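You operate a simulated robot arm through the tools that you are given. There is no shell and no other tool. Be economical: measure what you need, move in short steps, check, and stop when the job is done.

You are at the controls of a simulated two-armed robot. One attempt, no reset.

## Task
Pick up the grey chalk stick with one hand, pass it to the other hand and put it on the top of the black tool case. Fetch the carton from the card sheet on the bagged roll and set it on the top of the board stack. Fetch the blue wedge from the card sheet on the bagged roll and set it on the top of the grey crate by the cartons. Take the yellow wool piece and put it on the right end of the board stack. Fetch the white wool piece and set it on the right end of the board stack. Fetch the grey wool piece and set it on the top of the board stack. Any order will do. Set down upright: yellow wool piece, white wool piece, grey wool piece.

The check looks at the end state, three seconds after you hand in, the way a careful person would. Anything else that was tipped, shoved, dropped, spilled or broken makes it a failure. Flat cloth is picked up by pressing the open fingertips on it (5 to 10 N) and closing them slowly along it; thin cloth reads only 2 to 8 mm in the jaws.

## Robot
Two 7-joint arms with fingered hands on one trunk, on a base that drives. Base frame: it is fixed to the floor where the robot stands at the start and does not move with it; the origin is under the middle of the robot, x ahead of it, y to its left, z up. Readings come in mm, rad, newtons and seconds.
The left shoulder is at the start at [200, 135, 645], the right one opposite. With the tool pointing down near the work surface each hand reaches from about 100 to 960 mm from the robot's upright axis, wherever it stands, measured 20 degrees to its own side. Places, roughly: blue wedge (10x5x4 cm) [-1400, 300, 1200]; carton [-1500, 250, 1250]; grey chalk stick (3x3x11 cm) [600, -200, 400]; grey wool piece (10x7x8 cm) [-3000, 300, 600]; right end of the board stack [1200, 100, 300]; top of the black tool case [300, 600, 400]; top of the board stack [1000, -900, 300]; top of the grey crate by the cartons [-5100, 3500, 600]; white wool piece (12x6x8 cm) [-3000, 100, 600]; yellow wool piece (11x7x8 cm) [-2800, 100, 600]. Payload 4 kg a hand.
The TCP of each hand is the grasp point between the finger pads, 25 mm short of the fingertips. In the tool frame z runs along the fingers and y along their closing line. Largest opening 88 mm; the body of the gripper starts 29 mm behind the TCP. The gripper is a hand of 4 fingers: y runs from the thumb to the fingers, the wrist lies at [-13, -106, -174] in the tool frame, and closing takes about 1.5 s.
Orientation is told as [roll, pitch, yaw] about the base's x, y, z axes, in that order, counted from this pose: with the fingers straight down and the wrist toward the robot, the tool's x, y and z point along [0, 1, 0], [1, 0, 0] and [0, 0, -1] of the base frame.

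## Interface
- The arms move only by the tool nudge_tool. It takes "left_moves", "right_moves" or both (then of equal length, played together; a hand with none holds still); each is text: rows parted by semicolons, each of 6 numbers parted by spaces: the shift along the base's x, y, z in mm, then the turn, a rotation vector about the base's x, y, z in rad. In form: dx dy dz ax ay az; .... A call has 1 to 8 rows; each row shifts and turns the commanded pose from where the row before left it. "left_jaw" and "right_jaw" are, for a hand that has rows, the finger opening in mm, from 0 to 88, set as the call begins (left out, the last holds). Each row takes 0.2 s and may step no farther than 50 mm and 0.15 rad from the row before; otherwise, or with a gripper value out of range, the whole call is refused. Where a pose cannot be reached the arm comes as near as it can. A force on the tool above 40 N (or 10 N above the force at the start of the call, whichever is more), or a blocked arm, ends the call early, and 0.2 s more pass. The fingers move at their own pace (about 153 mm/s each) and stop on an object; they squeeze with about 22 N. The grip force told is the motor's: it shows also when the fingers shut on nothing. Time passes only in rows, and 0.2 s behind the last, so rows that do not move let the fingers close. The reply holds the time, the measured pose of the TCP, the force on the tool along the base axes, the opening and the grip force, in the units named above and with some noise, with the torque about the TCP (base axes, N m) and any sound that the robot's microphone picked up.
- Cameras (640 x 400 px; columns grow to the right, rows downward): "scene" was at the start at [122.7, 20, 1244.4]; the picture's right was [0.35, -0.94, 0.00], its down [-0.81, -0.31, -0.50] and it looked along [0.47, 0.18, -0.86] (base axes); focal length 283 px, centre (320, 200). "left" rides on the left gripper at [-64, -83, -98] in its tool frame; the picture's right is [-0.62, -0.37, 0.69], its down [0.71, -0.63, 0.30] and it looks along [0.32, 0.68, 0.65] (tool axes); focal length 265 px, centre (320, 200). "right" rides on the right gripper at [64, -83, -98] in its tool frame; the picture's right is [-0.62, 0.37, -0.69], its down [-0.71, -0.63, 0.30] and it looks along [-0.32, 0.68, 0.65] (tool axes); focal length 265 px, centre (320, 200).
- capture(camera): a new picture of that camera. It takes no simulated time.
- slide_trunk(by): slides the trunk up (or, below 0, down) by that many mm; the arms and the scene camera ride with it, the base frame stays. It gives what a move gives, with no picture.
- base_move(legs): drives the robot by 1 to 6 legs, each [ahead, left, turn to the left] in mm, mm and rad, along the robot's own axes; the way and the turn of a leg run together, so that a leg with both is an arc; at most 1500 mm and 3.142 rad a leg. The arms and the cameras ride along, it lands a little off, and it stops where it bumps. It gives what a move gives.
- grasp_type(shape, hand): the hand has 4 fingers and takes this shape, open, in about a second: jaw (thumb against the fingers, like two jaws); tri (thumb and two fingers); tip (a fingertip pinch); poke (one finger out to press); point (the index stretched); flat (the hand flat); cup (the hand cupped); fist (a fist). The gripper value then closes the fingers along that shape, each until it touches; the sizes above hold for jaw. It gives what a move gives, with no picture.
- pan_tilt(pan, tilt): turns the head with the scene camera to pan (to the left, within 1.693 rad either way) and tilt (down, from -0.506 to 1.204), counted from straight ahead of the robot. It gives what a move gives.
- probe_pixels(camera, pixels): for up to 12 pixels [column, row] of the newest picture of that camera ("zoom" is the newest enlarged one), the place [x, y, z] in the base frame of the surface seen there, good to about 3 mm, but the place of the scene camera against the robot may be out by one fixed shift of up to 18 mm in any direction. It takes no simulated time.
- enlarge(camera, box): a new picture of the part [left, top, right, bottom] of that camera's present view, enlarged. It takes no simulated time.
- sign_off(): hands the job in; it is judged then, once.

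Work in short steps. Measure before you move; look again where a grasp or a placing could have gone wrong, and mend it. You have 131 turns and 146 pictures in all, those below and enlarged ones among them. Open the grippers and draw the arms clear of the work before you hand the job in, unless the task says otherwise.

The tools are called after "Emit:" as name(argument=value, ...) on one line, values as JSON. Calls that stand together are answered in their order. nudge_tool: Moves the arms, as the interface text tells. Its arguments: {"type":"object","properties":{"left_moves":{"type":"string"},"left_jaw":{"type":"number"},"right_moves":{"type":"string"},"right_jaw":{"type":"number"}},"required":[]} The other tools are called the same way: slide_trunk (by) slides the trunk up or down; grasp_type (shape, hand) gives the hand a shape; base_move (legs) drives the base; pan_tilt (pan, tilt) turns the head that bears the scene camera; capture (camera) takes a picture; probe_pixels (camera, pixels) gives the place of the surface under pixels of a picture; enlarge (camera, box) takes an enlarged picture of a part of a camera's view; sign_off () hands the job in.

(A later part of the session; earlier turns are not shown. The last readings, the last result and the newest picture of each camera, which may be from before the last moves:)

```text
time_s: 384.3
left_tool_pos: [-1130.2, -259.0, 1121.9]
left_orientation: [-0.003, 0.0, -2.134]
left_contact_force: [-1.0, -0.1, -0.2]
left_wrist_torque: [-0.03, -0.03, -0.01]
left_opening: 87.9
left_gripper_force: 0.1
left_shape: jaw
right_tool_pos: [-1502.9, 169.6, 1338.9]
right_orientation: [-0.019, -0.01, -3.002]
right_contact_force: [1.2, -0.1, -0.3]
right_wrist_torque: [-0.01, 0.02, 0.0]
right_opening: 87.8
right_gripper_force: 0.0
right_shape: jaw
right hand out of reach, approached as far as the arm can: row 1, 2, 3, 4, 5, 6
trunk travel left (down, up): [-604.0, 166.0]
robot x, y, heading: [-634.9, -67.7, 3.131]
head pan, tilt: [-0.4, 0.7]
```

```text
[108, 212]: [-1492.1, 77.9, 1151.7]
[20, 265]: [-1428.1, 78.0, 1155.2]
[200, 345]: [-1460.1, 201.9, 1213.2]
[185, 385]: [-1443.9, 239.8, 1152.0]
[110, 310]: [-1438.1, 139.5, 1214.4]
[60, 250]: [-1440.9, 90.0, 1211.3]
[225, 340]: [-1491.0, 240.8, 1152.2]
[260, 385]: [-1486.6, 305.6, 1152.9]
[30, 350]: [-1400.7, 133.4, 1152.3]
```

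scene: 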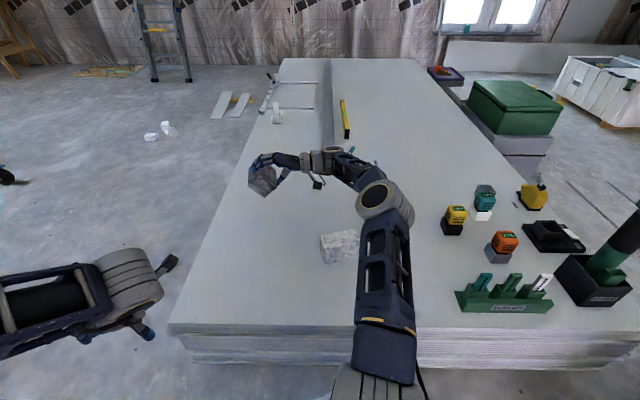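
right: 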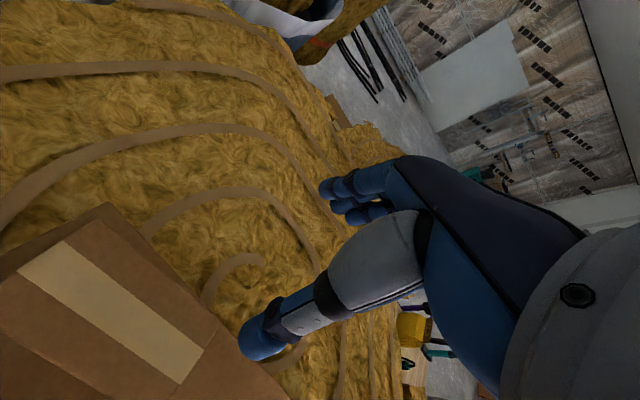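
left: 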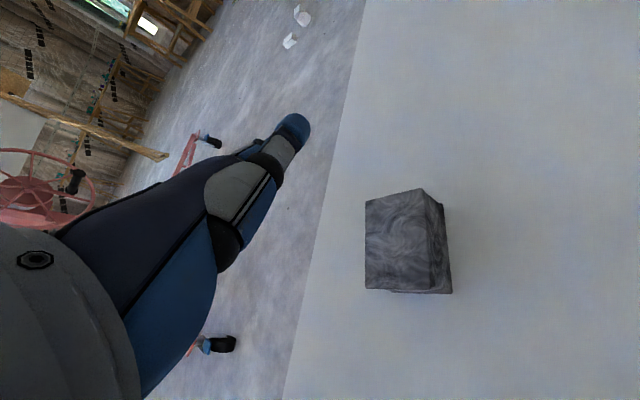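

Carton top 1214, sheet 1152, centre ≈(-1436,145). I move over it, straighten the yaw, and descend to z 1245 for a check.

Emit:
nudge_tool(right_moves="30 -12 0 0 0 -0.07;37 -13 0 0 0 -0.07;0 0 -45 0 0 0;0 0 -45 0 0 0;0 0 0 0 0 0")

Emit:
capture(camera="right")

Emit:
probe_pixels(camera="right", pixels=[[264, 262], [200, 262], [230, 220], [300, 300], [240, 300], [180, 230], [200, 190], [280, 230], [160, 280], [250, 340], [210, 310], [320, 330]])

```text
time_s: 385.5
left_tool_pos: [-1130.6, -259.7, 1120.9]
left_orientation: [-0.003, 0.001, -2.136]
left_contact_force: [0.3, -0.2, 0.7]
left_wrist_torque: [0.0, 0.02, 0.01]
left_opening: 87.8
left_gripper_force: 0.1
left_shape: jaw
right_tool_pos: [-1527.4, 160.8, 1310.6]
right_orientation: [-0.018, -0.011, 3.141]
right_contact_force: [0.0, -0.1, -0.3]
right_wrist_torque: [0.02, 0.03, -0.03]
right_opening: 87.8
right_gripper_force: 0.1
right_shape: jaw
right hand out of reach, approached as far as the arm can: row 1, 2, 3, 4
trunk travel left (down, up): [-604.0, 166.0]
robot x, y, heading: [-638.6, -65.1, 3.126]
head pan, tilt: [-0.4, 0.7]
```

```text
25 pictures are left
```

right: 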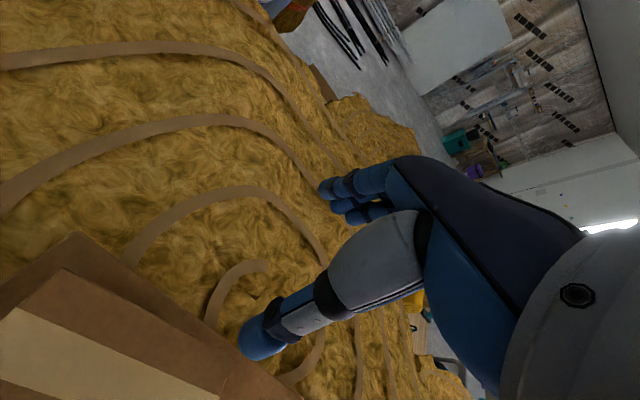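

```text
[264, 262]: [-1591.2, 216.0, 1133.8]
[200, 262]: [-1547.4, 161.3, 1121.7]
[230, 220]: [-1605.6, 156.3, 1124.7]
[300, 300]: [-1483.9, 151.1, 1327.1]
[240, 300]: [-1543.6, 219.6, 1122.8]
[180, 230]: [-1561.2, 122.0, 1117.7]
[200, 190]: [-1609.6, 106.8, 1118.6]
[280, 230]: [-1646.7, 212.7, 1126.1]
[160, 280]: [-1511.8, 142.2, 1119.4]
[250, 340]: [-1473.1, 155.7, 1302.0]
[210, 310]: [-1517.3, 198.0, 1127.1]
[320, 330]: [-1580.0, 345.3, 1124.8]
```

The right arm is at its limit because the hand is too high above the shoulder. I raise the trunk 150 mm, then bring the hand down and over the carton.

Emit:
slide_trunk(by=150)

Emit:
nudge_tool(right_moves="0 0 -40 0 0 0;0 0 -40 0 0 0;20 0 -40 0 0 0;25 -5 -20 0 0 0;25 -5 -20 0 0 0;21 -5 -20 0 0 0;0 0 -30 0 0 0;0 0 0 0 0 0")

Emit:
capture(camera="right")

```text
time_s: 387.2
left_tool_pos: [-1131.1, -259.5, 1271.2]
left_orientation: [-0.003, 0.002, -2.137]
left_contact_force: [0.5, 0.1, -0.5]
left_wrist_torque: [0.01, -0.01, 0.0]
left_opening: 87.9
left_gripper_force: 0.1
left_shape: jaw
right_tool_pos: [-1527.7, 161.8, 1460.6]
right_orientation: [-0.019, -0.009, 3.142]
right_contact_force: [-0.1, 0.5, 0.4]
right_wrist_torque: [0.0, 0.03, -0.02]
right_opening: 87.8
right_gripper_force: 0.1
right_shape: jaw
trunk travel left (down, up): [-754.0, 16.0]
robot x, y, heading: [-635.4, -67.1, 3.131]
head pan, tilt: [-0.4, 0.7]
```

```text
time_s: 389.1
left_tool_pos: [-1131.7, -259.2, 1270.7]
left_orientation: [-0.003, 0.002, -2.136]
left_contact_force: [0.0, -1.0, 1.0]
left_wrist_torque: [-0.04, 0.02, 0.03]
left_opening: 88.0
left_gripper_force: 0.1
left_shape: jaw
right_tool_pos: [-1589.3, 171.8, 1307.8]
right_orientation: [-0.019, -0.008, 3.142]
right_contact_force: [-0.2, -0.5, 0.3]
right_wrist_torque: [0.02, 0.01, 0.01]
right_opening: 87.7
right_gripper_force: 0.1
right_shape: jaw
right hand out of reach, approached as far as the arm can: row 1, 2, 3, 4, 5, 6, 7
trunk travel left (down, up): [-754.0, 16.0]
robot x, y, heading: [-635.4, -70.9, 3.126]
head pan, tilt: [-0.4, 0.7]
```

```text
24 pictures are left
```

right: 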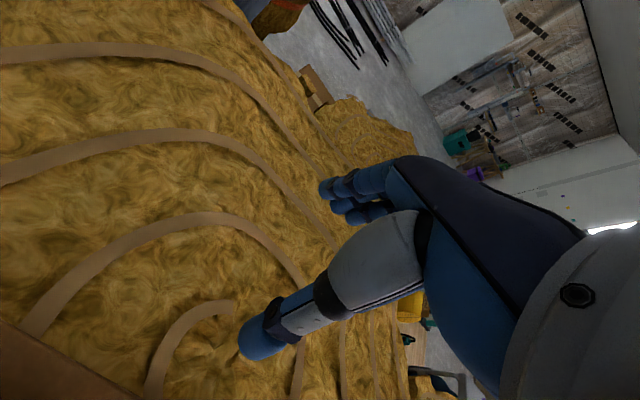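

The right arm's branch can't take this pose, but the left can reach rel (800,250) with a positive yaw. I turn the base to heading ≈2.79 at (-599,105), swing the right hand off to the side, and bring the left over the carton by the arc that worked before.

Emit:
base_move(legs=[[-36, -173, -0.336]])

Emit:
slide_trunk(by=-60)

Emit:
nudge_tool(left_moves="-34 -31 10 0 0 -0.061;-34 -31 10 0 0 -0.061;-34 -31 10 0 0 -0.061;-34 -31 10 0 0 -0.061;-34 -31 10 0 0 -0.061;-22.7 35 0 0 0 -0.061;-22.7 35 0 0 0 -0.061;-22.7 35 0 0 0 -0.061")

Emit:
nudge_tool(left_moves="-22.7 35 0 0 0 -0.061;-22.7 35 0 0 0 -0.061;-22.7 35 0 0 0 -0.061;0 0 0 0 0 0")

Emit:
capture(camera="left")

```text
time_s: 390.5
left_tool_pos: [-1101.1, 79.1, 1270.0]
left_orientation: [-0.004, 0.001, -2.474]
left_contact_force: [-0.7, -0.7, 0.4]
left_wrist_torque: [0.04, 0.02, 0.0]
left_opening: 87.8
left_gripper_force: 0.0
left_shape: jaw
right_tool_pos: [-1389.9, 638.5, 1309.1]
right_orientation: [-0.021, -0.008, 2.805]
right_contact_force: [0.6, -0.1, -0.6]
right_wrist_torque: [-0.01, 0.01, 0.02]
right_opening: 88.0
right_gripper_force: 0.1
right_shape: jaw
trunk travel left (down, up): [-754.0, 16.0]
robot x, y, heading: [-569.2, 96.8, 2.79]
head pan, tilt: [-0.4, 0.7]
```

```text
time_s: 391.5
left_tool_pos: [-1100.4, 79.3, 1211.8]
left_orientation: [-0.004, 0.0, -2.472]
left_contact_force: [0.0, 0.4, -0.1]
left_wrist_torque: [-0.03, -0.01, 0.05]
left_opening: 87.7
left_gripper_force: 0.0
left_shape: jaw
right_tool_pos: [-1389.1, 638.5, 1249.2]
right_orientation: [-0.017, -0.01, 2.805]
right_contact_force: [0.3, -0.3, 0.0]
right_wrist_torque: [0.01, -0.01, 0.01]
right_opening: 87.8
right_gripper_force: 0.1
right_shape: jaw
trunk travel left (down, up): [-694.0, 76.0]
robot x, y, heading: [-568.0, 98.4, 2.794]
head pan, tilt: [-0.4, 0.7]
```

```text
time_s: 393.3
left_tool_pos: [-1338.1, 30.5, 1260.9]
left_orientation: [-0.004, 0.002, -2.961]
left_contact_force: [1.0, 0.2, 0.4]
left_wrist_torque: [0.02, 0.01, -0.02]
left_opening: 88.2
left_gripper_force: 0.1
left_shape: jaw
right_tool_pos: [-1389.3, 638.2, 1248.5]
right_orientation: [-0.017, -0.008, 2.805]
right_contact_force: [0.1, 0.1, 1.2]
right_wrist_torque: [-0.02, 0.0, -0.03]
right_opening: 87.9
right_gripper_force: 0.0
right_shape: jaw
trunk travel left (down, up): [-694.0, 76.0]
robot x, y, heading: [-572.0, 97.5, 2.789]
head pan, tilt: [-0.4, 0.7]
```

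```text
time_s: 394.3
left_tool_pos: [-1408.5, 125.2, 1264.0]
left_orientation: [0.0, 0.003, 3.14]
left_contact_force: [0.8, 0.3, -0.4]
left_wrist_torque: [0.01, 0.0, 0.01]
left_opening: 87.7
left_gripper_force: 0.0
left_shape: jaw
left hand out of reach, approached as far as the arm can: row 3
right_tool_pos: [-1390.3, 639.1, 1249.1]
right_orientation: [-0.017, -0.01, 2.804]
right_contact_force: [0.2, -0.1, 0.3]
right_wrist_torque: [0.03, 0.02, -0.02]
right_opening: 87.8
right_gripper_force: 0.0
right_shape: jaw
trunk travel left (down, up): [-694.0, 76.0]
robot x, y, heading: [-572.7, 96.2, 2.796]
head pan, tilt: [-0.4, 0.7]
```

```text
23 pictures are left
```

left: 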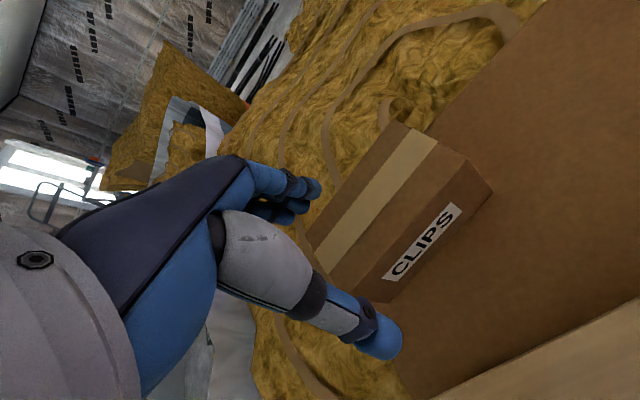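

The left is over the carton. I probe its top corners for the exact centre.

Emit:
probe_pixels(camera="left", pixels=[[397, 128], [458, 158], [385, 285], [318, 240], [390, 205], [490, 190]])

```text
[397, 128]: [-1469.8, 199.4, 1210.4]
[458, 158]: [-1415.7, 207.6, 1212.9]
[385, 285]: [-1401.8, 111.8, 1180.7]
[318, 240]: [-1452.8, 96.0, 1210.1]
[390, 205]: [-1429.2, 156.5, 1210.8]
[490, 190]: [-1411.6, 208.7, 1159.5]
```

Centre (-1435,151), yaw offset 0.165. I fine-position with the base, turn the hand, raise the right a bit, and descend by trunk to TCP z≈1190.

Emit:
base_move(legs=[[34, -15, 0]])

Emit:
nudge_tool(left_moves="0 0 0 0 0 0.08;0 0 0 0 0 0.08;0 0 0 0 0 0", right_moves="0 0 35 0 0 0;0 0 35 0 0 0;0 0 0 0 0 0")

Emit:
slide_trunk(by=-40)

Emit:
capture(camera="left")

```text
time_s: 395.2
left_tool_pos: [-1433.7, 151.6, 1263.8]
left_orientation: [-0.005, 0.002, 3.139]
left_contact_force: [-0.8, 0.7, -0.6]
left_wrist_torque: [0.02, 0.01, -0.06]
left_opening: 88.2
left_gripper_force: 0.0
left_shape: jaw
right_tool_pos: [-1415.6, 663.7, 1247.3]
right_orientation: [-0.017, -0.007, 2.803]
right_contact_force: [-0.4, -0.6, -0.1]
right_wrist_torque: [0.02, 0.01, -0.01]
right_opening: 87.9
right_gripper_force: 0.0
right_shape: jaw
trunk travel left (down, up): [-694.0, 76.0]
robot x, y, heading: [-595.3, 123.4, 2.794]
head pan, tilt: [-0.4, 0.7]
```

```text
time_s: 396.0
left_tool_pos: [-1437.3, 131.5, 1273.5]
left_orientation: [-0.004, 0.002, -2.985]
left_contact_force: [0.0, -0.6, -0.3]
left_wrist_torque: [-0.01, 0.01, 0.0]
left_opening: 87.9
left_gripper_force: 0.0
left_shape: jaw
left hand out of reach, approached as far as the arm can: row 1, 2
right_tool_pos: [-1400.4, 656.1, 1310.3]
right_orientation: [-0.019, -0.01, 2.802]
right_contact_force: [-0.3, -1.2, 0.3]
right_wrist_torque: [-0.01, -0.01, 0.0]
right_opening: 88.0
right_gripper_force: 0.2
right_shape: jaw
right hand out of reach, approached as far as the arm can: row 1, 2
trunk travel left (down, up): [-694.0, 76.0]
robot x, y, heading: [-596.7, 122.7, 2.791]
head pan, tilt: [-0.4, 0.7]
```

```text
time_s: 396.8
left_tool_pos: [-1436.1, 131.3, 1234.0]
left_orientation: [-0.003, 0.002, -2.984]
left_contact_force: [0.6, -0.3, -0.3]
left_wrist_torque: [0.02, -0.03, 0.02]
left_opening: 87.4
left_gripper_force: 0.0
left_shape: jaw
right_tool_pos: [-1399.6, 656.2, 1271.1]
right_orientation: [-0.017, -0.01, 2.803]
right_contact_force: [0.5, -0.5, 0.9]
right_wrist_torque: [-0.01, 0.0, -0.03]
right_opening: 87.9
right_gripper_force: 0.0
right_shape: jaw
trunk travel left (down, up): [-654.0, 116.0]
robot x, y, heading: [-597.2, 123.0, 2.793]
head pan, tilt: [-0.4, 0.7]
```

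```text
22 pictures are left
```

left: 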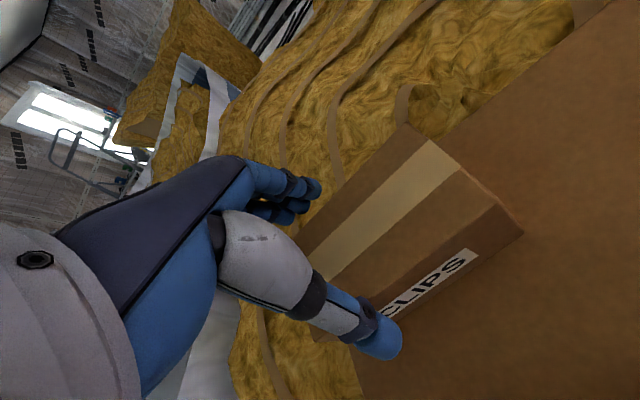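

Nearly centred (20 mm off along its length). I shift 15 mm, descend to 1190, close, and lift with the trunk.

Emit:
base_move(legs=[[5, -14, 0]])

Emit:
slide_trunk(by=-43)

Emit:
nudge_tool(left_moves="0 0 0 0 0 0;0 0 0 0 0 0;0 0 0 0 0 0;0 0 0 0 0 0;0 0 0 0 0 0;0 0 0 0 0 0;0 0 0 0 0 0", left_jaw=20)

Emit:
slide_trunk(by=120)

Emit:
capture(camera="left")

```text
time_s: 397.6
left_tool_pos: [-1436.8, 145.3, 1233.8]
left_orientation: [-0.004, 0.003, -2.985]
left_contact_force: [1.0, 0.3, 0.1]
left_wrist_torque: [-0.02, -0.01, 0.01]
left_opening: 87.7
left_gripper_force: 0.1
left_shape: jaw
right_tool_pos: [-1400.5, 670.5, 1272.1]
right_orientation: [-0.017, -0.008, 2.804]
right_contact_force: [-0.1, 0.5, 0.8]
right_wrist_torque: [-0.01, -0.01, -0.01]
right_opening: 87.8
right_gripper_force: 0.1
right_shape: jaw
trunk travel left (down, up): [-654.0, 116.0]
robot x, y, heading: [-596.1, 136.9, 2.788]
head pan, tilt: [-0.4, 0.7]
```

```text
time_s: 398.5
left_tool_pos: [-1437.0, 146.4, 1192.2]
left_orientation: [-0.008, -0.004, -2.987]
left_contact_force: [-5.0, 0.2, 24.3]
left_wrist_torque: [0.06, 0.29, 0.0]
left_opening: 87.9
left_gripper_force: 0.1
left_shape: jaw
right_tool_pos: [-1399.6, 670.5, 1229.3]
right_orientation: [-0.015, -0.01, 2.802]
right_contact_force: [0.7, -0.2, -0.1]
right_wrist_torque: [0.0, 0.03, 0.02]
right_opening: 87.8
right_gripper_force: 0.1
right_shape: jaw
trunk travel left (down, up): [-611.0, 159.0]
robot x, y, heading: [-595.8, 138.3, 2.795]
head pan, tilt: [-0.4, 0.7]
```

```text
time_s: 400.1
left_tool_pos: [-1436.2, 146.7, 1192.9]
left_orientation: [-0.007, -0.004, -2.987]
left_contact_force: [-7.5, 0.8, 33.0]
left_wrist_torque: [-0.07, 1.09, -0.08]
left_opening: 62.3
left_gripper_force: 22.0
left_shape: jaw
right_tool_pos: [-1399.9, 670.5, 1229.2]
right_orientation: [-0.018, -0.01, 2.804]
right_contact_force: [-0.5, -0.5, -0.1]
right_wrist_torque: [0.03, 0.01, -0.03]
right_opening: 87.9
right_gripper_force: 0.1
right_shape: jaw
trunk travel left (down, up): [-611.0, 159.0]
robot x, y, heading: [-594.1, 141.9, 2.793]
head pan, tilt: [-0.4, 0.7]
```

```text
time_s: 401.6
left_tool_pos: [-1435.9, 146.4, 1309.9]
left_orientation: [-0.004, 0.001, -2.987]
left_contact_force: [0.4, 0.5, -3.1]
left_wrist_torque: [0.01, 0.02, 0.01]
left_opening: 62.1
left_gripper_force: 21.8
left_shape: jaw
right_tool_pos: [-1400.1, 670.0, 1348.9]
right_orientation: [-0.016, -0.009, 2.802]
right_contact_force: [0.0, 0.2, 1.1]
right_wrist_torque: [0.04, -0.02, 0.01]
right_opening: 88.2
right_gripper_force: 0.0
right_shape: jaw
trunk travel left (down, up): [-731.0, 39.0]
robot x, y, heading: [-595.8, 140.1, 2.783]
head pan, tilt: [-0.4, 0.7]
```

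```text
21 pictures are left
```

left: 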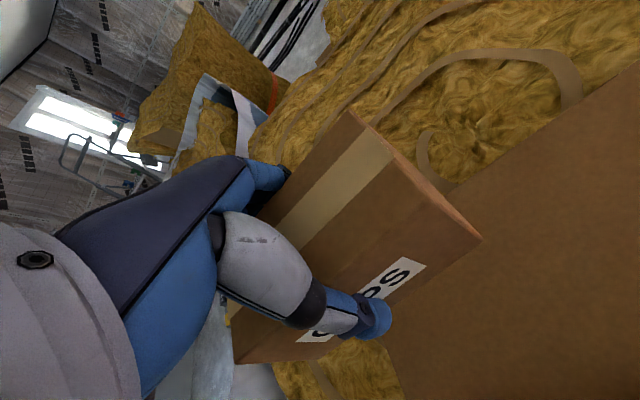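

The carton is held (62 mm). I carry it around to the slab's north side at about x 850, facing -y, lowering the trunk on arrival.

Emit:
base_move(legs=[[-250, 0, 0], [0, 0, -1.214], [1400, 0, 0], [0, 0, -1.571], [1212, 0, 0], [0, 0, -1.571]])

Emit:
slide_trunk(by=-400)

Emit:
pan_tilt(pan=0.0, tilt=0.75)

Emit:
capture(camera="scene")

```text
time_s: 426.4
left_tool_pos: [1106.0, 644.7, 1310.4]
left_orientation: [-0.006, 0.002, -1.082]
left_contact_force: [0.3, -0.1, -3.1]
left_wrist_torque: [-0.01, -0.02, 0.01]
left_opening: 61.2
left_gripper_force: 21.8
left_shape: jaw
right_tool_pos: [598.6, 507.7, 1348.9]
right_orientation: [-0.019, -0.009, -1.575]
right_contact_force: [-0.3, -0.6, 0.3]
right_wrist_torque: [0.04, 0.04, -0.01]
right_opening: 87.5
right_gripper_force: 0.0
right_shape: jaw
trunk travel left (down, up): [-731.0, 39.0]
robot x, y, heading: [838.4, 1441.1, -1.592]
head pan, tilt: [-0.4, 0.7]
```

```text
time_s: 430.2
left_tool_pos: [1106.7, 644.4, 909.6]
left_orientation: [-0.003, 0.001, -1.081]
left_contact_force: [-0.4, -0.5, -2.9]
left_wrist_torque: [-0.01, -0.02, 0.01]
left_opening: 61.2
left_gripper_force: 22.0
left_shape: jaw
right_tool_pos: [599.4, 508.1, 948.5]
right_orientation: [-0.018, -0.009, -1.576]
right_contact_force: [0.1, -0.2, 0.3]
right_wrist_torque: [-0.02, 0.0, 0.01]
right_opening: 88.0
right_gripper_force: 0.0
right_shape: jaw
trunk travel left (down, up): [-331.0, 439.0]
robot x, y, heading: [838.1, 1439.4, -1.589]
head pan, tilt: [-0.4, 0.7]
```

```text
time_s: 431.1
left_tool_pos: [1106.2, 644.4, 910.7]
left_orientation: [-0.003, 0.001, -1.083]
left_contact_force: [-0.6, -0.2, -2.5]
left_wrist_torque: [-0.01, -0.01, -0.02]
left_opening: 61.1
left_gripper_force: 21.6
left_shape: jaw
right_tool_pos: [599.2, 508.3, 948.9]
right_orientation: [-0.018, -0.01, -1.576]
right_contact_force: [-0.6, -0.4, 0.3]
right_wrist_torque: [0.03, 0.03, -0.03]
right_opening: 87.5
right_gripper_force: 0.1
right_shape: jaw
trunk travel left (down, up): [-331.0, 439.0]
robot x, y, heading: [839.7, 1445.5, -1.591]
head pan, tilt: [0.0, 0.75]
```

```text
20 pictures are left
```

scene: 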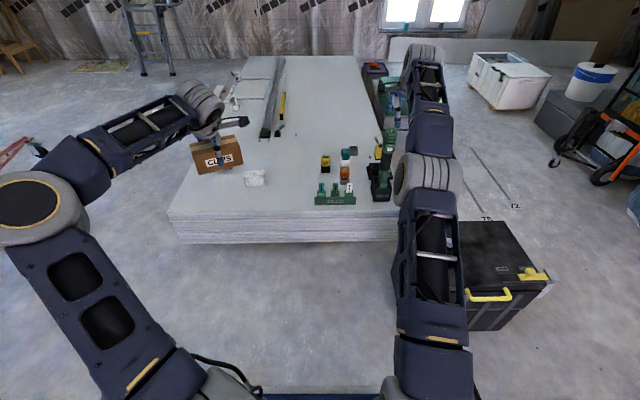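

The carton is fine. I raise the right hand clear of the drill, drive up to the slab, lower the trunk fully, and lower the left part-way.

Emit:
nudge_tool(right_moves="0 0 40 0 0 0;0 0 40 0 0 0;0 0 40 0 0 0;0 0 0 0 0 0")

Emit:
base_move(legs=[[735, 40, 0.02]])

Emit:
slide_trunk(by=-331)

Emit:
nudge_tool(left_moves="0 0 -40 0 0 0.1;0 0 -40 0 0 0.1;0 0 -40 0 0 0.1;0 0 -30 0 0 0;0 0 0 0 0 0")

Emit:
capture(camera="scene")

```text
time_s: 432.1
left_tool_pos: [1107.8, 644.9, 910.7]
left_orientation: [-0.005, 0.001, -1.082]
left_contact_force: [-0.2, -0.6, -1.7]
left_wrist_torque: [0.02, -0.02, -0.01]
left_opening: 61.3
left_gripper_force: 21.5
left_shape: jaw
right_tool_pos: [604.3, 550.3, 1037.1]
right_orientation: [-0.019, -0.01, -1.575]
right_contact_force: [-0.5, 0.6, 0.9]
right_wrist_torque: [-0.02, 0.0, -0.03]
right_opening: 87.7
right_gripper_force: 0.0
right_shape: jaw
right hand out of reach, approached as far as the arm can: row 1, 2, 3
trunk travel left (down, up): [-331.0, 439.0]
robot x, y, heading: [838.2, 1444.6, -1.595]
head pan, tilt: [0.0, 0.75]
```

```text
time_s: 436.1
left_tool_pos: [1159.6, -84.6, 911.8]
left_orientation: [-0.003, 0.001, -1.059]
left_contact_force: [-0.4, 0.7, -3.1]
left_wrist_torque: [0.0, 0.01, 0.01]
left_opening: 61.4
left_gripper_force: 22.1
left_shape: jaw
right_tool_pos: [659.4, -190.2, 1038.6]
right_orientation: [-0.018, -0.01, -1.554]
right_contact_force: [-0.2, -0.4, -0.4]
right_wrist_torque: [-0.01, 0.01, -0.02]
right_opening: 88.0
right_gripper_force: 0.0
right_shape: jaw
trunk travel left (down, up): [-331.0, 439.0]
robot x, y, heading: [871.8, 709.7, -1.567]
head pan, tilt: [0.0, 0.75]
```

```text
time_s: 439.3
left_tool_pos: [1160.7, -83.9, 578.7]
left_orientation: [-0.003, 0.002, -1.059]
left_contact_force: [-1.2, -0.3, -3.8]
left_wrist_torque: [0.01, 0.02, -0.01]
left_opening: 61.2
left_gripper_force: 21.9
left_shape: jaw
right_tool_pos: [659.3, -190.7, 706.5]
right_orientation: [-0.017, -0.01, -1.553]
right_contact_force: [-0.2, 0.0, -0.6]
right_wrist_torque: [-0.02, 0.0, 0.04]
right_opening: 87.7
right_gripper_force: 0.2
right_shape: jaw
trunk travel left (down, up): [0.0, 770.0]
robot x, y, heading: [872.8, 705.4, -1.569]
head pan, tilt: [0.0, 0.75]
```

```text
time_s: 440.5
left_tool_pos: [1184.4, -76.6, 432.9]
left_orientation: [-0.004, 0.003, -0.759]
left_contact_force: [0.7, 0.7, -3.0]
left_wrist_torque: [-0.04, 0.0, -0.02]
left_opening: 61.1
left_gripper_force: 22.0
left_shape: jaw
left hand out of reach, approached as far as the arm can: row 1, 2, 3
right_tool_pos: [659.7, -190.7, 706.2]
right_orientation: [-0.018, -0.01, -1.553]
right_contact_force: [0.0, -0.5, -0.2]
right_wrist_torque: [0.02, 0.02, 0.0]
right_opening: 87.7
right_gripper_force: 0.1
right_shape: jaw
trunk travel left (down, up): [0.0, 770.0]
robot x, y, heading: [876.0, 707.3, -1.566]
head pan, tilt: [0.0, 0.75]
```

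```text
19 pictures are left
```

scene: 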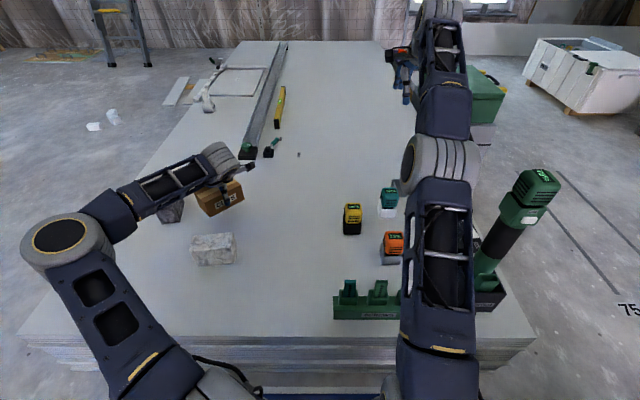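

Clear spot between white and grey. I lower to contact (TCP ≈371).

Emit:
nudge_tool(left_moves="0 0 -30 0 0 0;0 0 -20 0 0 0;0 0 -6 0 0 0;0 0 -3 0 0 0;0 0 -2 0 0 0;0 0 0 0 0 0")

Emit:
nudge_tool(left_moves="0 0 -2 0 0 0;0 0 0 0 0 0")

```text
time_s: 441.9
left_tool_pos: [1184.9, -75.9, 374.7]
left_orientation: [-0.003, 0.0, -0.758]
left_contact_force: [-0.9, 0.5, 1.3]
left_wrist_torque: [-0.1, -0.02, -0.01]
left_opening: 61.2
left_gripper_force: 21.7
left_shape: jaw
right_tool_pos: [659.9, -191.3, 706.5]
right_orientation: [-0.016, -0.01, -1.553]
right_contact_force: [0.6, 0.2, 0.1]
right_wrist_torque: [0.02, 0.05, -0.01]
right_opening: 87.7
right_gripper_force: 0.0
right_shape: jaw
trunk travel left (down, up): [0.0, 770.0]
robot x, y, heading: [875.3, 704.8, -1.563]
head pan, tilt: [0.0, 0.75]
```

```text
time_s: 442.5
left_tool_pos: [1185.8, -75.4, 372.6]
left_orientation: [-0.006, -0.002, -0.762]
left_contact_force: [-1.8, 2.1, 12.1]
left_wrist_torque: [-0.33, -0.24, -0.02]
left_opening: 61.0
left_gripper_force: 21.8
left_shape: jaw
right_tool_pos: [658.2, -191.1, 707.2]
right_orientation: [-0.018, -0.011, -1.555]
right_contact_force: [0.3, 1.0, -0.4]
right_wrist_torque: [0.0, -0.02, 0.01]
right_opening: 87.7
right_gripper_force: 0.0
right_shape: jaw
trunk travel left (down, up): [0.0, 770.0]
robot x, y, heading: [874.1, 703.5, -1.566]
head pan, tilt: [0.0, 0.75]
```

Contact at 12 N. I open and rise by trunk, checking that it stays.

Emit:
nudge_tool(left_moves="0 0 0 0 0 0;0 0 0 0 0 0;0 0 0 0 0 0;0 0 0 0 0 0;0 0 0 0 0 0", left_jaw=88)

Emit:
slide_trunk(by=20)

Emit:
slide_trunk(by=160)

Emit:
capture(camera="left")

```text
time_s: 443.7
left_tool_pos: [1186.0, -74.8, 371.5]
left_orientation: [-0.006, 0.001, -0.761]
left_contact_force: [-2.7, 3.8, 12.5]
left_wrist_torque: [-0.2, -0.08, -0.02]
left_opening: 88.3
left_gripper_force: 0.0
left_shape: jaw
right_tool_pos: [659.0, -190.0, 705.7]
right_orientation: [-0.017, -0.01, -1.552]
right_contact_force: [0.9, -0.6, 0.7]
right_wrist_torque: [-0.01, -0.02, 0.01]
right_opening: 87.6
right_gripper_force: 0.0
right_shape: jaw
trunk travel left (down, up): [0.0, 770.0]
robot x, y, heading: [877.0, 704.0, -1.563]
head pan, tilt: [0.0, 0.75]
```

```text
time_s: 444.4
left_tool_pos: [1185.8, -75.1, 390.8]
left_orientation: [-0.005, 0.003, -0.759]
left_contact_force: [0.2, -0.2, -0.1]
left_wrist_torque: [0.0, 0.01, -0.01]
left_opening: 88.0
left_gripper_force: 0.1
left_shape: jaw
right_tool_pos: [660.1, -191.5, 727.3]
right_orientation: [-0.018, -0.01, -1.553]
right_contact_force: [0.1, 0.4, -0.5]
right_wrist_torque: [0.0, 0.01, -0.04]
right_opening: 87.7
right_gripper_force: 0.1
right_shape: jaw
trunk travel left (down, up): [-20.0, 750.0]
robot x, y, heading: [872.0, 708.0, -1.566]
head pan, tilt: [0.0, 0.75]
```

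```text
time_s: 446.2
left_tool_pos: [1186.7, -75.8, 550.3]
left_orientation: [-0.005, 0.002, -0.759]
left_contact_force: [-0.4, 0.0, -0.6]
left_wrist_torque: [-0.01, 0.01, 0.01]
left_opening: 88.0
left_gripper_force: 0.1
left_shape: jaw
right_tool_pos: [658.7, -190.9, 887.0]
right_orientation: [-0.017, -0.009, -1.553]
right_contact_force: [-1.0, -0.5, 0.5]
right_wrist_torque: [0.01, 0.0, -0.02]
right_opening: 87.7
right_gripper_force: 0.1
right_shape: jaw
trunk travel left (down, up): [-180.0, 590.0]
robot x, y, heading: [875.3, 704.6, -1.567]
head pan, tilt: [0.0, 0.75]
```

```text
18 pictures are left
```

left: 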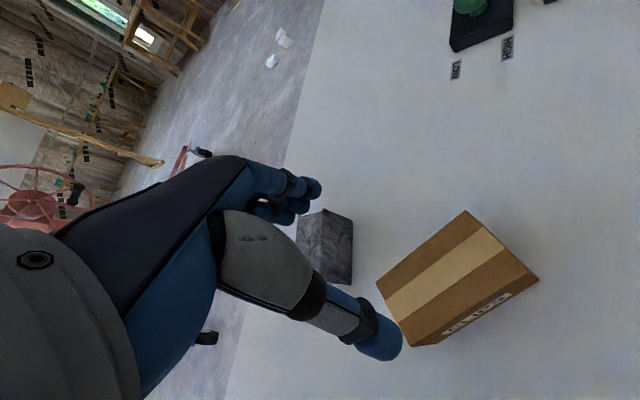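

The carton sits well on the slab. Now the yellow with the left hand in its present, good pose: I swing the right arm out to the side, drive the north route, and raise the trunk.

Emit:
nudge_tool(right_moves="-38 30 0 0 0 -0.06;-38 30 0 0 0 -0.06;-38 30 0 0 0 -0.06;-38 30 0 0 0 -0.06;-38 30 0 0 0 -0.06;-38 30 0 0 0 -0.06;-38 30 0 0 0 -0.06;-38 30 0 0 0 -0.06")

Emit:
nudge_tool(right_moves="-40 25 0 0 0 -0.06;-40 25 0 0 0 -0.06;0 0 0 0 0 0")

Emit:
base_move(legs=[[-1000, 0, 0], [-900, 0, 0], [0, 0, -1.575], [1500, 0, 0], [1500, 0, 0], [1500, 0, 0]])

Emit:
slide_trunk(by=270)

```text
time_s: 448.0
left_tool_pos: [1184.9, -73.9, 550.6]
left_orientation: [-0.004, 0.0, -0.758]
left_contact_force: [0.1, 0.8, -0.4]
left_wrist_torque: [0.01, 0.02, 0.01]
left_opening: 88.0
left_gripper_force: 0.0
left_shape: jaw
right_tool_pos: [356.0, 48.4, 886.8]
right_orientation: [-0.019, -0.01, -2.033]
right_contact_force: [1.6, 0.2, 0.1]
right_wrist_torque: [-0.03, -0.02, -0.02]
right_opening: 87.7
right_gripper_force: 0.0
right_shape: jaw
trunk travel left (down, up): [-180.0, 590.0]
robot x, y, heading: [875.5, 705.3, -1.567]
head pan, tilt: [0.0, 0.75]
```

```text
time_s: 448.8
left_tool_pos: [1184.3, -74.9, 551.7]
left_orientation: [-0.006, 0.002, -0.76]
left_contact_force: [-0.1, 0.3, -0.7]
left_wrist_torque: [0.02, -0.02, 0.01]
left_opening: 88.2
left_gripper_force: 0.0
left_shape: jaw
right_tool_pos: [276.1, 98.7, 887.7]
right_orientation: [-0.019, -0.009, -2.154]
right_contact_force: [-0.4, 0.0, 0.1]
right_wrist_torque: [0.0, -0.02, 0.02]
right_opening: 87.9
right_gripper_force: 0.0
right_shape: jaw
trunk travel left (down, up): [-180.0, 590.0]
robot x, y, heading: [876.7, 701.7, -1.563]
head pan, tilt: [0.0, 0.75]
```

```text
time_s: 483.4
left_tool_pos: [-4433.0, 2337.3, 551.9]
left_orientation: [-0.005, 0.001, -2.34]
left_contact_force: [-0.2, 0.0, 0.6]
left_wrist_torque: [-0.01, 0.0, -0.01]
left_opening: 88.0
left_gripper_force: 0.0
left_shape: jaw
right_tool_pos: [-4251.1, 3244.9, 886.9]
right_orientation: [-0.018, -0.009, 2.548]
right_contact_force: [0.7, 0.5, -1.1]
right_wrist_torque: [0.06, -0.02, -0.02]
right_opening: 87.8
right_gripper_force: 0.0
right_shape: jaw
trunk travel left (down, up): [-180.0, 590.0]
robot x, y, heading: [-3647.6, 2640.8, 3.136]
head pan, tilt: [0.0, 0.75]
```

```text
time_s: 486.1
left_tool_pos: [-4432.8, 2337.8, 820.5]
left_orientation: [-0.005, 0.003, -2.341]
left_contact_force: [0.0, 0.7, -0.4]
left_wrist_torque: [-0.02, -0.03, 0.01]
left_opening: 87.9
left_gripper_force: 0.1
left_shape: jaw
right_tool_pos: [-4250.3, 3244.4, 1156.2]
right_orientation: [-0.018, -0.01, 2.547]
right_contact_force: [0.1, -0.4, 0.0]
right_wrist_torque: [0.0, -0.01, -0.02]
right_opening: 87.9
right_gripper_force: 0.1
right_shape: jaw
trunk travel left (down, up): [-450.0, 320.0]
robot x, y, heading: [-3649.0, 2641.9, 3.139]
head pan, tilt: [0.0, 0.75]
```

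Now the rest of the way: to (-4249,2643), down to y≈1140, then diagonally to the box with heading -0.87; then look with the left camera.

Emit:
base_move(legs=[[600, 0, 0], [0, 0, 1.573], [1500, 0, 0], [0, 0, 0.7], [880, 90, 0]])

Emit:
capture(camera="left")

```text
time_s: 506.4
left_tool_pos: [-2919.6, 114.0, 821.0]
left_orientation: [-0.004, 0.002, -0.083]
left_contact_force: [0.3, -0.3, -0.1]
left_wrist_torque: [0.0, 0.01, -0.01]
left_opening: 88.1
left_gripper_force: 0.0
left_shape: jaw
right_tool_pos: [-3737.0, -319.7, 1156.6]
right_orientation: [-0.018, -0.01, -1.478]
right_contact_force: [-0.2, -0.1, -0.7]
right_wrist_torque: [0.0, -0.03, 0.0]
right_opening: 87.7
right_gripper_force: 0.1
right_shape: jaw
trunk travel left (down, up): [-450.0, 320.0]
robot x, y, heading: [-3648.8, 529.0, -0.896]
head pan, tilt: [0.0, 0.75]
```

```text
17 pictures are left
```

left: 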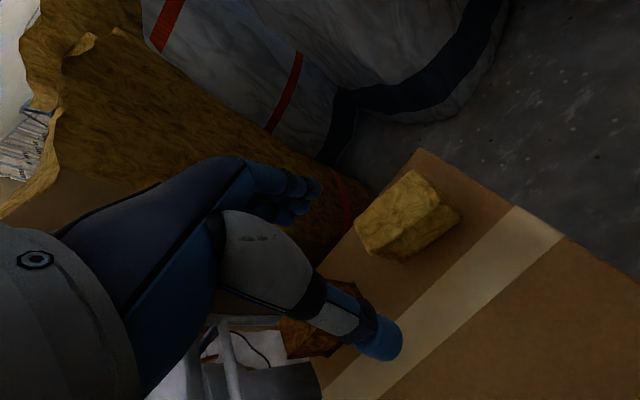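

Excellent. I probe the yellow's top corners.

Emit:
probe_pixels(camera="left", pixels=[[412, 175], [438, 205], [360, 225], [392, 250], [400, 212], [455, 215], [420, 245], [365, 250], [470, 240]])

```text
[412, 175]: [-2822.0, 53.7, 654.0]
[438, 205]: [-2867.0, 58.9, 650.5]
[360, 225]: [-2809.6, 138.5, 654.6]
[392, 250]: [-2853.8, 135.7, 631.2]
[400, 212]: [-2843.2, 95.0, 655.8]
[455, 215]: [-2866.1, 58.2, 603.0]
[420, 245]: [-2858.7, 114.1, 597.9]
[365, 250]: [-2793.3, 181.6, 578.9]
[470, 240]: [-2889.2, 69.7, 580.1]
```

Centre (-2838,97). I shift the base by (64 ahead, 53 left), lower the trunk 140, and check.

Emit:
base_move(legs=[[64, 53, 0]])

Emit:
slide_trunk(by=-125)

Emit:
capture(camera="left")

Emit:
probe_pixels(camera="left", pixels=[[390, 262], [370, 240], [420, 262], [390, 290], [400, 230], [440, 262]])

```text
time_s: 507.5
left_tool_pos: [-2837.7, 96.8, 820.9]
left_orientation: [-0.006, 0.002, -0.083]
left_contact_force: [0.0, 0.0, 0.2]
left_wrist_torque: [0.0, -0.01, -0.05]
left_opening: 88.0
left_gripper_force: 0.0
left_shape: jaw
right_tool_pos: [-3656.4, -335.7, 1156.9]
right_orientation: [-0.018, -0.009, -1.479]
right_contact_force: [1.0, 0.0, 0.5]
right_wrist_torque: [0.04, 0.0, -0.01]
right_opening: 87.8
right_gripper_force: 0.1
right_shape: jaw
trunk travel left (down, up): [-450.0, 320.0]
robot x, y, heading: [-3568.5, 509.1, -0.889]
head pan, tilt: [0.0, 0.75]
```

```text
time_s: 509.0
left_tool_pos: [-2837.9, 96.4, 696.8]
left_orientation: [-0.006, 0.002, -0.084]
left_contact_force: [-0.3, -0.1, -0.1]
left_wrist_torque: [-0.02, -0.01, -0.03]
left_opening: 87.6
left_gripper_force: 0.0
left_shape: jaw
right_tool_pos: [-3655.5, -336.5, 1033.1]
right_orientation: [-0.016, -0.01, -1.479]
right_contact_force: [0.4, 0.9, 1.4]
right_wrist_torque: [0.0, 0.02, 0.02]
right_opening: 87.7
right_gripper_force: 0.1
right_shape: jaw
trunk travel left (down, up): [-325.0, 445.0]
robot x, y, heading: [-3567.6, 510.2, -0.889]
head pan, tilt: [0.0, 0.75]
```

```text
16 pictures are left
```

left: 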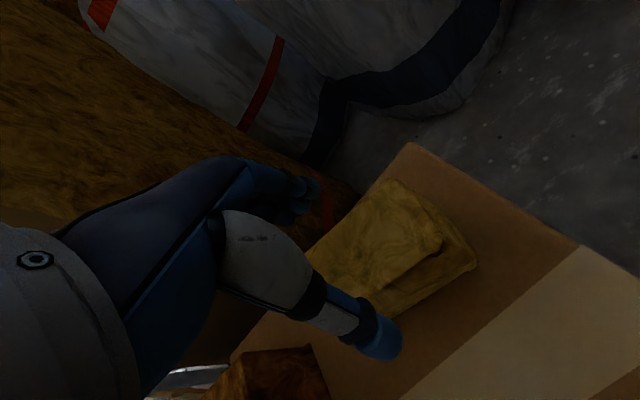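

```text
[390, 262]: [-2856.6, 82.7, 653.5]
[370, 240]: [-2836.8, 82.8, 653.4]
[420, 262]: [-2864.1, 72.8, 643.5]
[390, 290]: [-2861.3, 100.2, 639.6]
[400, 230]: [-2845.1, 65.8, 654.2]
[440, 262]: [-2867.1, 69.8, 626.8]
```

Well aligned. I descend 60, close, lift with the trunk, and check.

Emit:
slide_trunk(by=-60)

Emit:
nudge_tool(left_moves="0 0 0 0 0 0;0 0 0 0 0 0;0 0 0 0 0 0;0 0 0 0 0 0;0 0 0 0 0 0;0 0 0 0 0 0;0 0 0 0 0 0", left_jaw=25)

Emit:
slide_trunk(by=180)

Emit:
capture(camera="left")

```text
time_s: 510.0
left_tool_pos: [-2838.8, 97.2, 635.7]
left_orientation: [-0.006, 0.002, -0.086]
left_contact_force: [-0.5, -0.8, 1.4]
left_wrist_torque: [-0.02, 0.02, -0.02]
left_opening: 88.0
left_gripper_force: 0.1
left_shape: jaw
right_tool_pos: [-3656.6, -336.6, 973.2]
right_orientation: [-0.017, -0.009, -1.48]
right_contact_force: [0.9, 1.2, -0.4]
right_wrist_torque: [-0.02, 0.01, 0.0]
right_opening: 87.8
right_gripper_force: 0.0
right_shape: jaw
trunk travel left (down, up): [-265.0, 505.0]
robot x, y, heading: [-3568.6, 514.2, -0.894]
head pan, tilt: [0.0, 0.75]
```

```text
time_s: 511.6
left_tool_pos: [-2837.7, 97.4, 636.3]
left_orientation: [-0.005, 0.002, -0.084]
left_contact_force: [2.8, -0.5, 4.3]
left_wrist_torque: [0.0, -0.27, -0.12]
left_opening: 61.7
left_gripper_force: 22.1
left_shape: jaw
right_tool_pos: [-3656.1, -335.8, 971.3]
right_orientation: [-0.018, -0.008, -1.479]
right_contact_force: [1.1, 0.0, 0.3]
right_wrist_torque: [-0.01, -0.04, 0.0]
right_opening: 87.8
right_gripper_force: 0.1
right_shape: jaw
trunk travel left (down, up): [-265.0, 505.0]
robot x, y, heading: [-3567.2, 509.9, -0.893]
head pan, tilt: [0.0, 0.75]
```

```text
time_s: 513.6
left_tool_pos: [-2838.4, 97.3, 815.0]
left_orientation: [-0.006, 0.002, -0.082]
left_contact_force: [-0.5, 0.2, 0.9]
left_wrist_torque: [0.01, 0.0, -0.03]
left_opening: 61.6
left_gripper_force: 21.6
left_shape: jaw
right_tool_pos: [-3656.1, -335.4, 1152.4]
right_orientation: [-0.017, -0.01, -1.478]
right_contact_force: [-0.1, 0.3, 0.9]
right_wrist_torque: [-0.01, 0.01, 0.01]
right_opening: 88.0
right_gripper_force: 0.1
right_shape: jaw
trunk travel left (down, up): [-445.0, 325.0]
robot x, y, heading: [-3569.9, 512.6, -0.893]
head pan, tilt: [0.0, 0.75]
```

```text
15 pictures are left
```

left: 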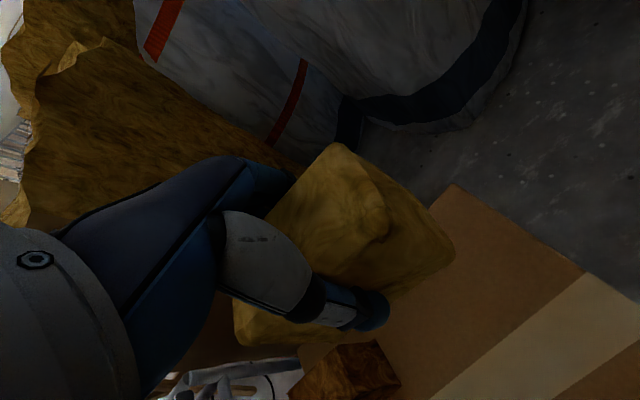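

The yellow is held at 62 mm. I drive back: out west past the tripod, north, and east along y≈2640, ending north of the slab.

Emit:
base_move(legs=[[-1138, -407, 0], [0, 0, 2.464], [1200, 0, 0], [0, 0, -1.571], [1470, 290, 0], [1500, 0, 0]])

Emit:
base_move(legs=[[1500, 0, 0], [1148, 0, 0], [0, 0, -1.571], [1200, 0, 0]])

Emit:
pan_tilt(pan=0.1, tilt=0.7)

Emit:
capture(camera="scene")

```text
time_s: 549.2
left_tool_pos: [-784.9, 2796.9, 815.5]
left_orientation: [-0.005, 0.001, 0.768]
left_contact_force: [0.0, 0.7, -0.3]
left_wrist_torque: [0.0, 0.02, 0.01]
left_opening: 60.6
left_gripper_force: 21.8
left_shape: jaw
right_tool_pos: [-997.2, 1897.1, 1152.3]
right_orientation: [-0.015, -0.01, -0.625]
right_contact_force: [-0.7, 0.0, -1.0]
right_wrist_torque: [-0.03, -0.02, 0.01]
right_opening: 87.9
right_gripper_force: 0.1
right_shape: jaw
trunk travel left (down, up): [-445.0, 325.0]
robot x, y, heading: [-1576.8, 2519.5, -0.037]
head pan, tilt: [0.0, 0.75]
```

```text
time_s: 571.4
left_tool_pos: [1302.3, 433.8, 815.1]
left_orientation: [-0.006, 0.003, -0.785]
left_contact_force: [0.8, 0.4, 0.2]
left_wrist_torque: [-0.01, 0.02, 0.01]
left_opening: 59.7
left_gripper_force: 21.7
left_shape: jaw
right_tool_pos: [397.1, 630.7, 1151.7]
right_orientation: [-0.017, -0.007, -2.178]
right_contact_force: [0.4, -0.7, -0.8]
right_wrist_torque: [-0.03, 0.01, 0.01]
right_opening: 87.7
right_gripper_force: 0.1
right_shape: jaw
trunk travel left (down, up): [-445.0, 325.0]
robot x, y, heading: [1013.0, 1220.5, -1.592]
head pan, tilt: [0.0, 0.75]
```

```text
time_s: 572.1
left_tool_pos: [1301.0, 433.7, 815.9]
left_orientation: [-0.007, 0.002, -0.785]
left_contact_force: [0.6, 0.6, -0.2]
left_wrist_torque: [0.0, 0.02, -0.01]
left_opening: 59.8
left_gripper_force: 22.1
left_shape: jaw
right_tool_pos: [397.5, 629.9, 1150.7]
right_orientation: [-0.018, -0.01, -2.178]
right_contact_force: [0.3, 0.2, -0.3]
right_wrist_torque: [-0.01, -0.01, -0.02]
right_opening: 87.7
right_gripper_force: 0.1
right_shape: jaw
trunk travel left (down, up): [-445.0, 325.0]
robot x, y, heading: [1012.2, 1217.4, -1.588]
head pan, tilt: [0.099, 0.7]
```

```text
14 pictures are left
```

scene: 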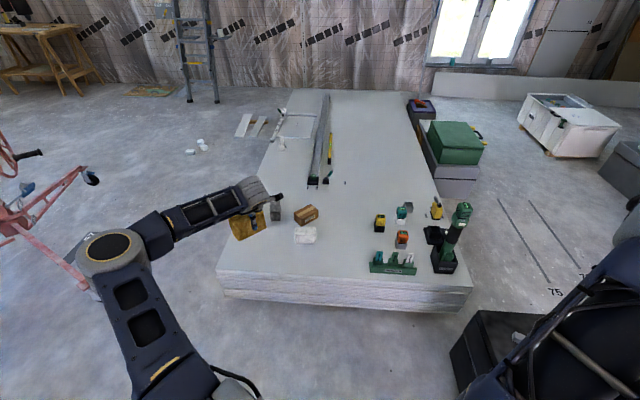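

I drive up so that the yellow is over (1345,120), and lower the trunk 400 mm to just above the slab.

Emit:
base_move(legs=[[314, 50, 0]])

Emit:
slide_trunk(by=-400)

Emit:
slide_trunk(by=-20)

Emit:
capture(camera="left")

```text
time_s: 574.2
left_tool_pos: [1345.2, 116.4, 815.9]
left_orientation: [-0.006, 0.001, -0.784]
left_contact_force: [-0.1, 0.1, -0.2]
left_wrist_torque: [-0.02, -0.01, -0.02]
left_opening: 60.0
left_gripper_force: 21.7
left_shape: jaw
right_tool_pos: [441.4, 311.9, 1153.1]
right_orientation: [-0.018, -0.01, -2.179]
right_contact_force: [0.7, -0.1, 0.7]
right_wrist_torque: [-0.01, 0.0, 0.01]
right_opening: 87.8
right_gripper_force: 0.0
right_shape: jaw
trunk travel left (down, up): [-445.0, 325.0]
robot x, y, heading: [1057.3, 903.4, -1.584]
head pan, tilt: [0.099, 0.7]
```

```text
time_s: 578.1
left_tool_pos: [1346.0, 116.2, 416.1]
left_orientation: [-0.005, 0.002, -0.782]
left_contact_force: [0.4, 0.0, -0.9]
left_wrist_torque: [0.0, -0.01, 0.03]
left_opening: 59.9
left_gripper_force: 22.1
left_shape: jaw
right_tool_pos: [441.3, 311.3, 751.9]
right_orientation: [-0.018, -0.01, -2.178]
right_contact_force: [-0.1, 0.6, 0.4]
right_wrist_torque: [0.03, -0.03, -0.01]
right_opening: 87.8
right_gripper_force: 0.0
right_shape: jaw
trunk travel left (down, up): [-45.0, 725.0]
robot x, y, heading: [1056.2, 903.2, -1.591]
head pan, tilt: [0.099, 0.7]
```

```text
time_s: 578.7
left_tool_pos: [1346.4, 117.4, 395.7]
left_orientation: [-0.005, 0.0, -0.784]
left_contact_force: [0.4, -0.6, 0.0]
left_wrist_torque: [-0.02, 0.01, -0.02]
left_opening: 59.3
left_gripper_force: 22.2
left_shape: jaw
right_tool_pos: [441.5, 313.1, 732.4]
right_orientation: [-0.017, -0.01, -2.179]
right_contact_force: [0.3, -0.9, 1.1]
right_wrist_torque: [0.0, 0.01, 0.02]
right_opening: 88.0
right_gripper_force: 0.1
right_shape: jaw
trunk travel left (down, up): [-25.0, 745.0]
robot x, y, heading: [1053.2, 906.9, -1.591]
head pan, tilt: [0.099, 0.7]
```

```text
13 pictures are left
```

left: 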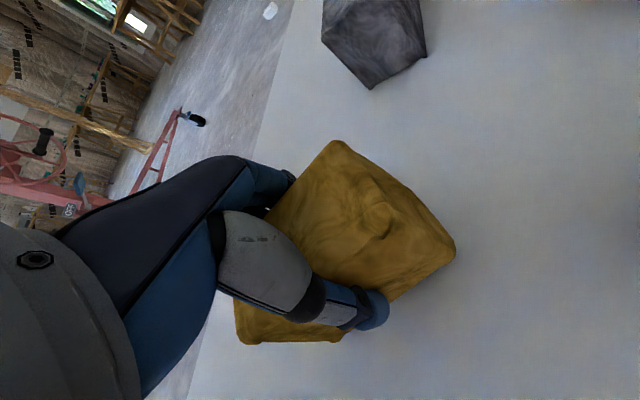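

I lower the last 9 mm, open gently, rise 14 mm, and check whether it stays.

Emit:
slide_trunk(by=-7)

Emit:
slide_trunk(by=-2)

Emit:
nudge_tool(left_moves="0 0 0 0 0 0;0 0 0 0 0 0;0 0 0 0 0 0;0 0 0 0 0 0;0 0 0 0 0 0", left_jaw=88)

Emit:
slide_trunk(by=14)

Emit:
capture(camera="left")

```text
time_s: 579.3
left_tool_pos: [1346.3, 117.3, 388.7]
left_orientation: [-0.005, 0.001, -0.783]
left_contact_force: [-0.6, 0.5, -0.1]
left_wrist_torque: [0.04, 0.01, 0.01]
left_opening: 60.0
left_gripper_force: 22.0
left_shape: jaw
right_tool_pos: [441.1, 311.9, 724.6]
right_orientation: [-0.016, -0.008, -2.178]
right_contact_force: [-0.5, -0.3, 0.4]
right_wrist_torque: [0.01, -0.02, 0.0]
right_opening: 87.8
right_gripper_force: 0.1
right_shape: jaw
trunk travel left (down, up): [-18.0, 752.0]
robot x, y, heading: [1055.0, 903.5, -1.592]
head pan, tilt: [0.099, 0.7]
```

```text
time_s: 579.8
left_tool_pos: [1346.6, 116.9, 387.2]
left_orientation: [-0.006, 0.002, -0.784]
left_contact_force: [-0.7, 0.3, 0.1]
left_wrist_torque: [-0.02, -0.03, 0.0]
left_opening: 59.8
left_gripper_force: 21.9
left_shape: jaw
right_tool_pos: [441.2, 312.1, 722.4]
right_orientation: [-0.019, -0.008, -2.179]
right_contact_force: [1.2, 0.1, 0.2]
right_wrist_torque: [0.02, 0.02, 0.03]
right_opening: 87.8
right_gripper_force: 0.1
right_shape: jaw
trunk travel left (down, up): [-16.0, 754.0]
robot x, y, heading: [1055.2, 903.8, -1.59]
head pan, tilt: [0.099, 0.7]
```

```text
time_s: 581.0
left_tool_pos: [1345.6, 116.0, 387.0]
left_orientation: [-0.007, 0.001, -0.784]
left_contact_force: [-1.1, -0.2, 0.6]
left_wrist_torque: [-0.01, -0.01, -0.04]
left_opening: 87.8
left_gripper_force: 0.0
left_shape: jaw
right_tool_pos: [441.8, 311.2, 723.2]
right_orientation: [-0.018, -0.009, -2.179]
right_contact_force: [0.4, 0.2, 0.0]
right_wrist_torque: [-0.02, 0.0, -0.01]
right_opening: 87.8
right_gripper_force: 0.0
right_shape: jaw
trunk travel left (down, up): [-16.0, 754.0]
robot x, y, heading: [1053.7, 905.2, -1.592]
head pan, tilt: [0.099, 0.7]
```

```text
time_s: 581.6
left_tool_pos: [1346.3, 118.2, 401.2]
left_orientation: [-0.005, 0.003, -0.783]
left_contact_force: [0.3, -0.3, -0.6]
left_wrist_torque: [-0.02, -0.01, 0.0]
left_opening: 88.0
left_gripper_force: 0.1
left_shape: jaw
right_tool_pos: [442.5, 312.1, 737.5]
right_orientation: [-0.016, -0.01, -2.179]
right_contact_force: [-0.8, 1.1, -0.3]
right_wrist_torque: [-0.01, -0.02, 0.03]
right_opening: 88.0
right_gripper_force: 0.1
right_shape: jaw
trunk travel left (down, up): [-30.0, 740.0]
robot x, y, heading: [1054.1, 908.6, -1.59]
head pan, tilt: [0.099, 0.7]
```

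```text
12 pictures are left
```

left: 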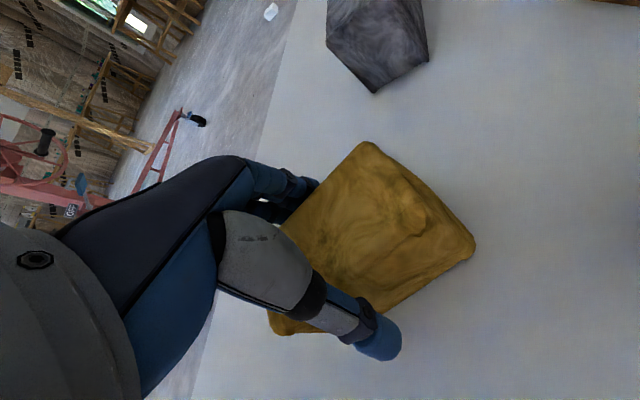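

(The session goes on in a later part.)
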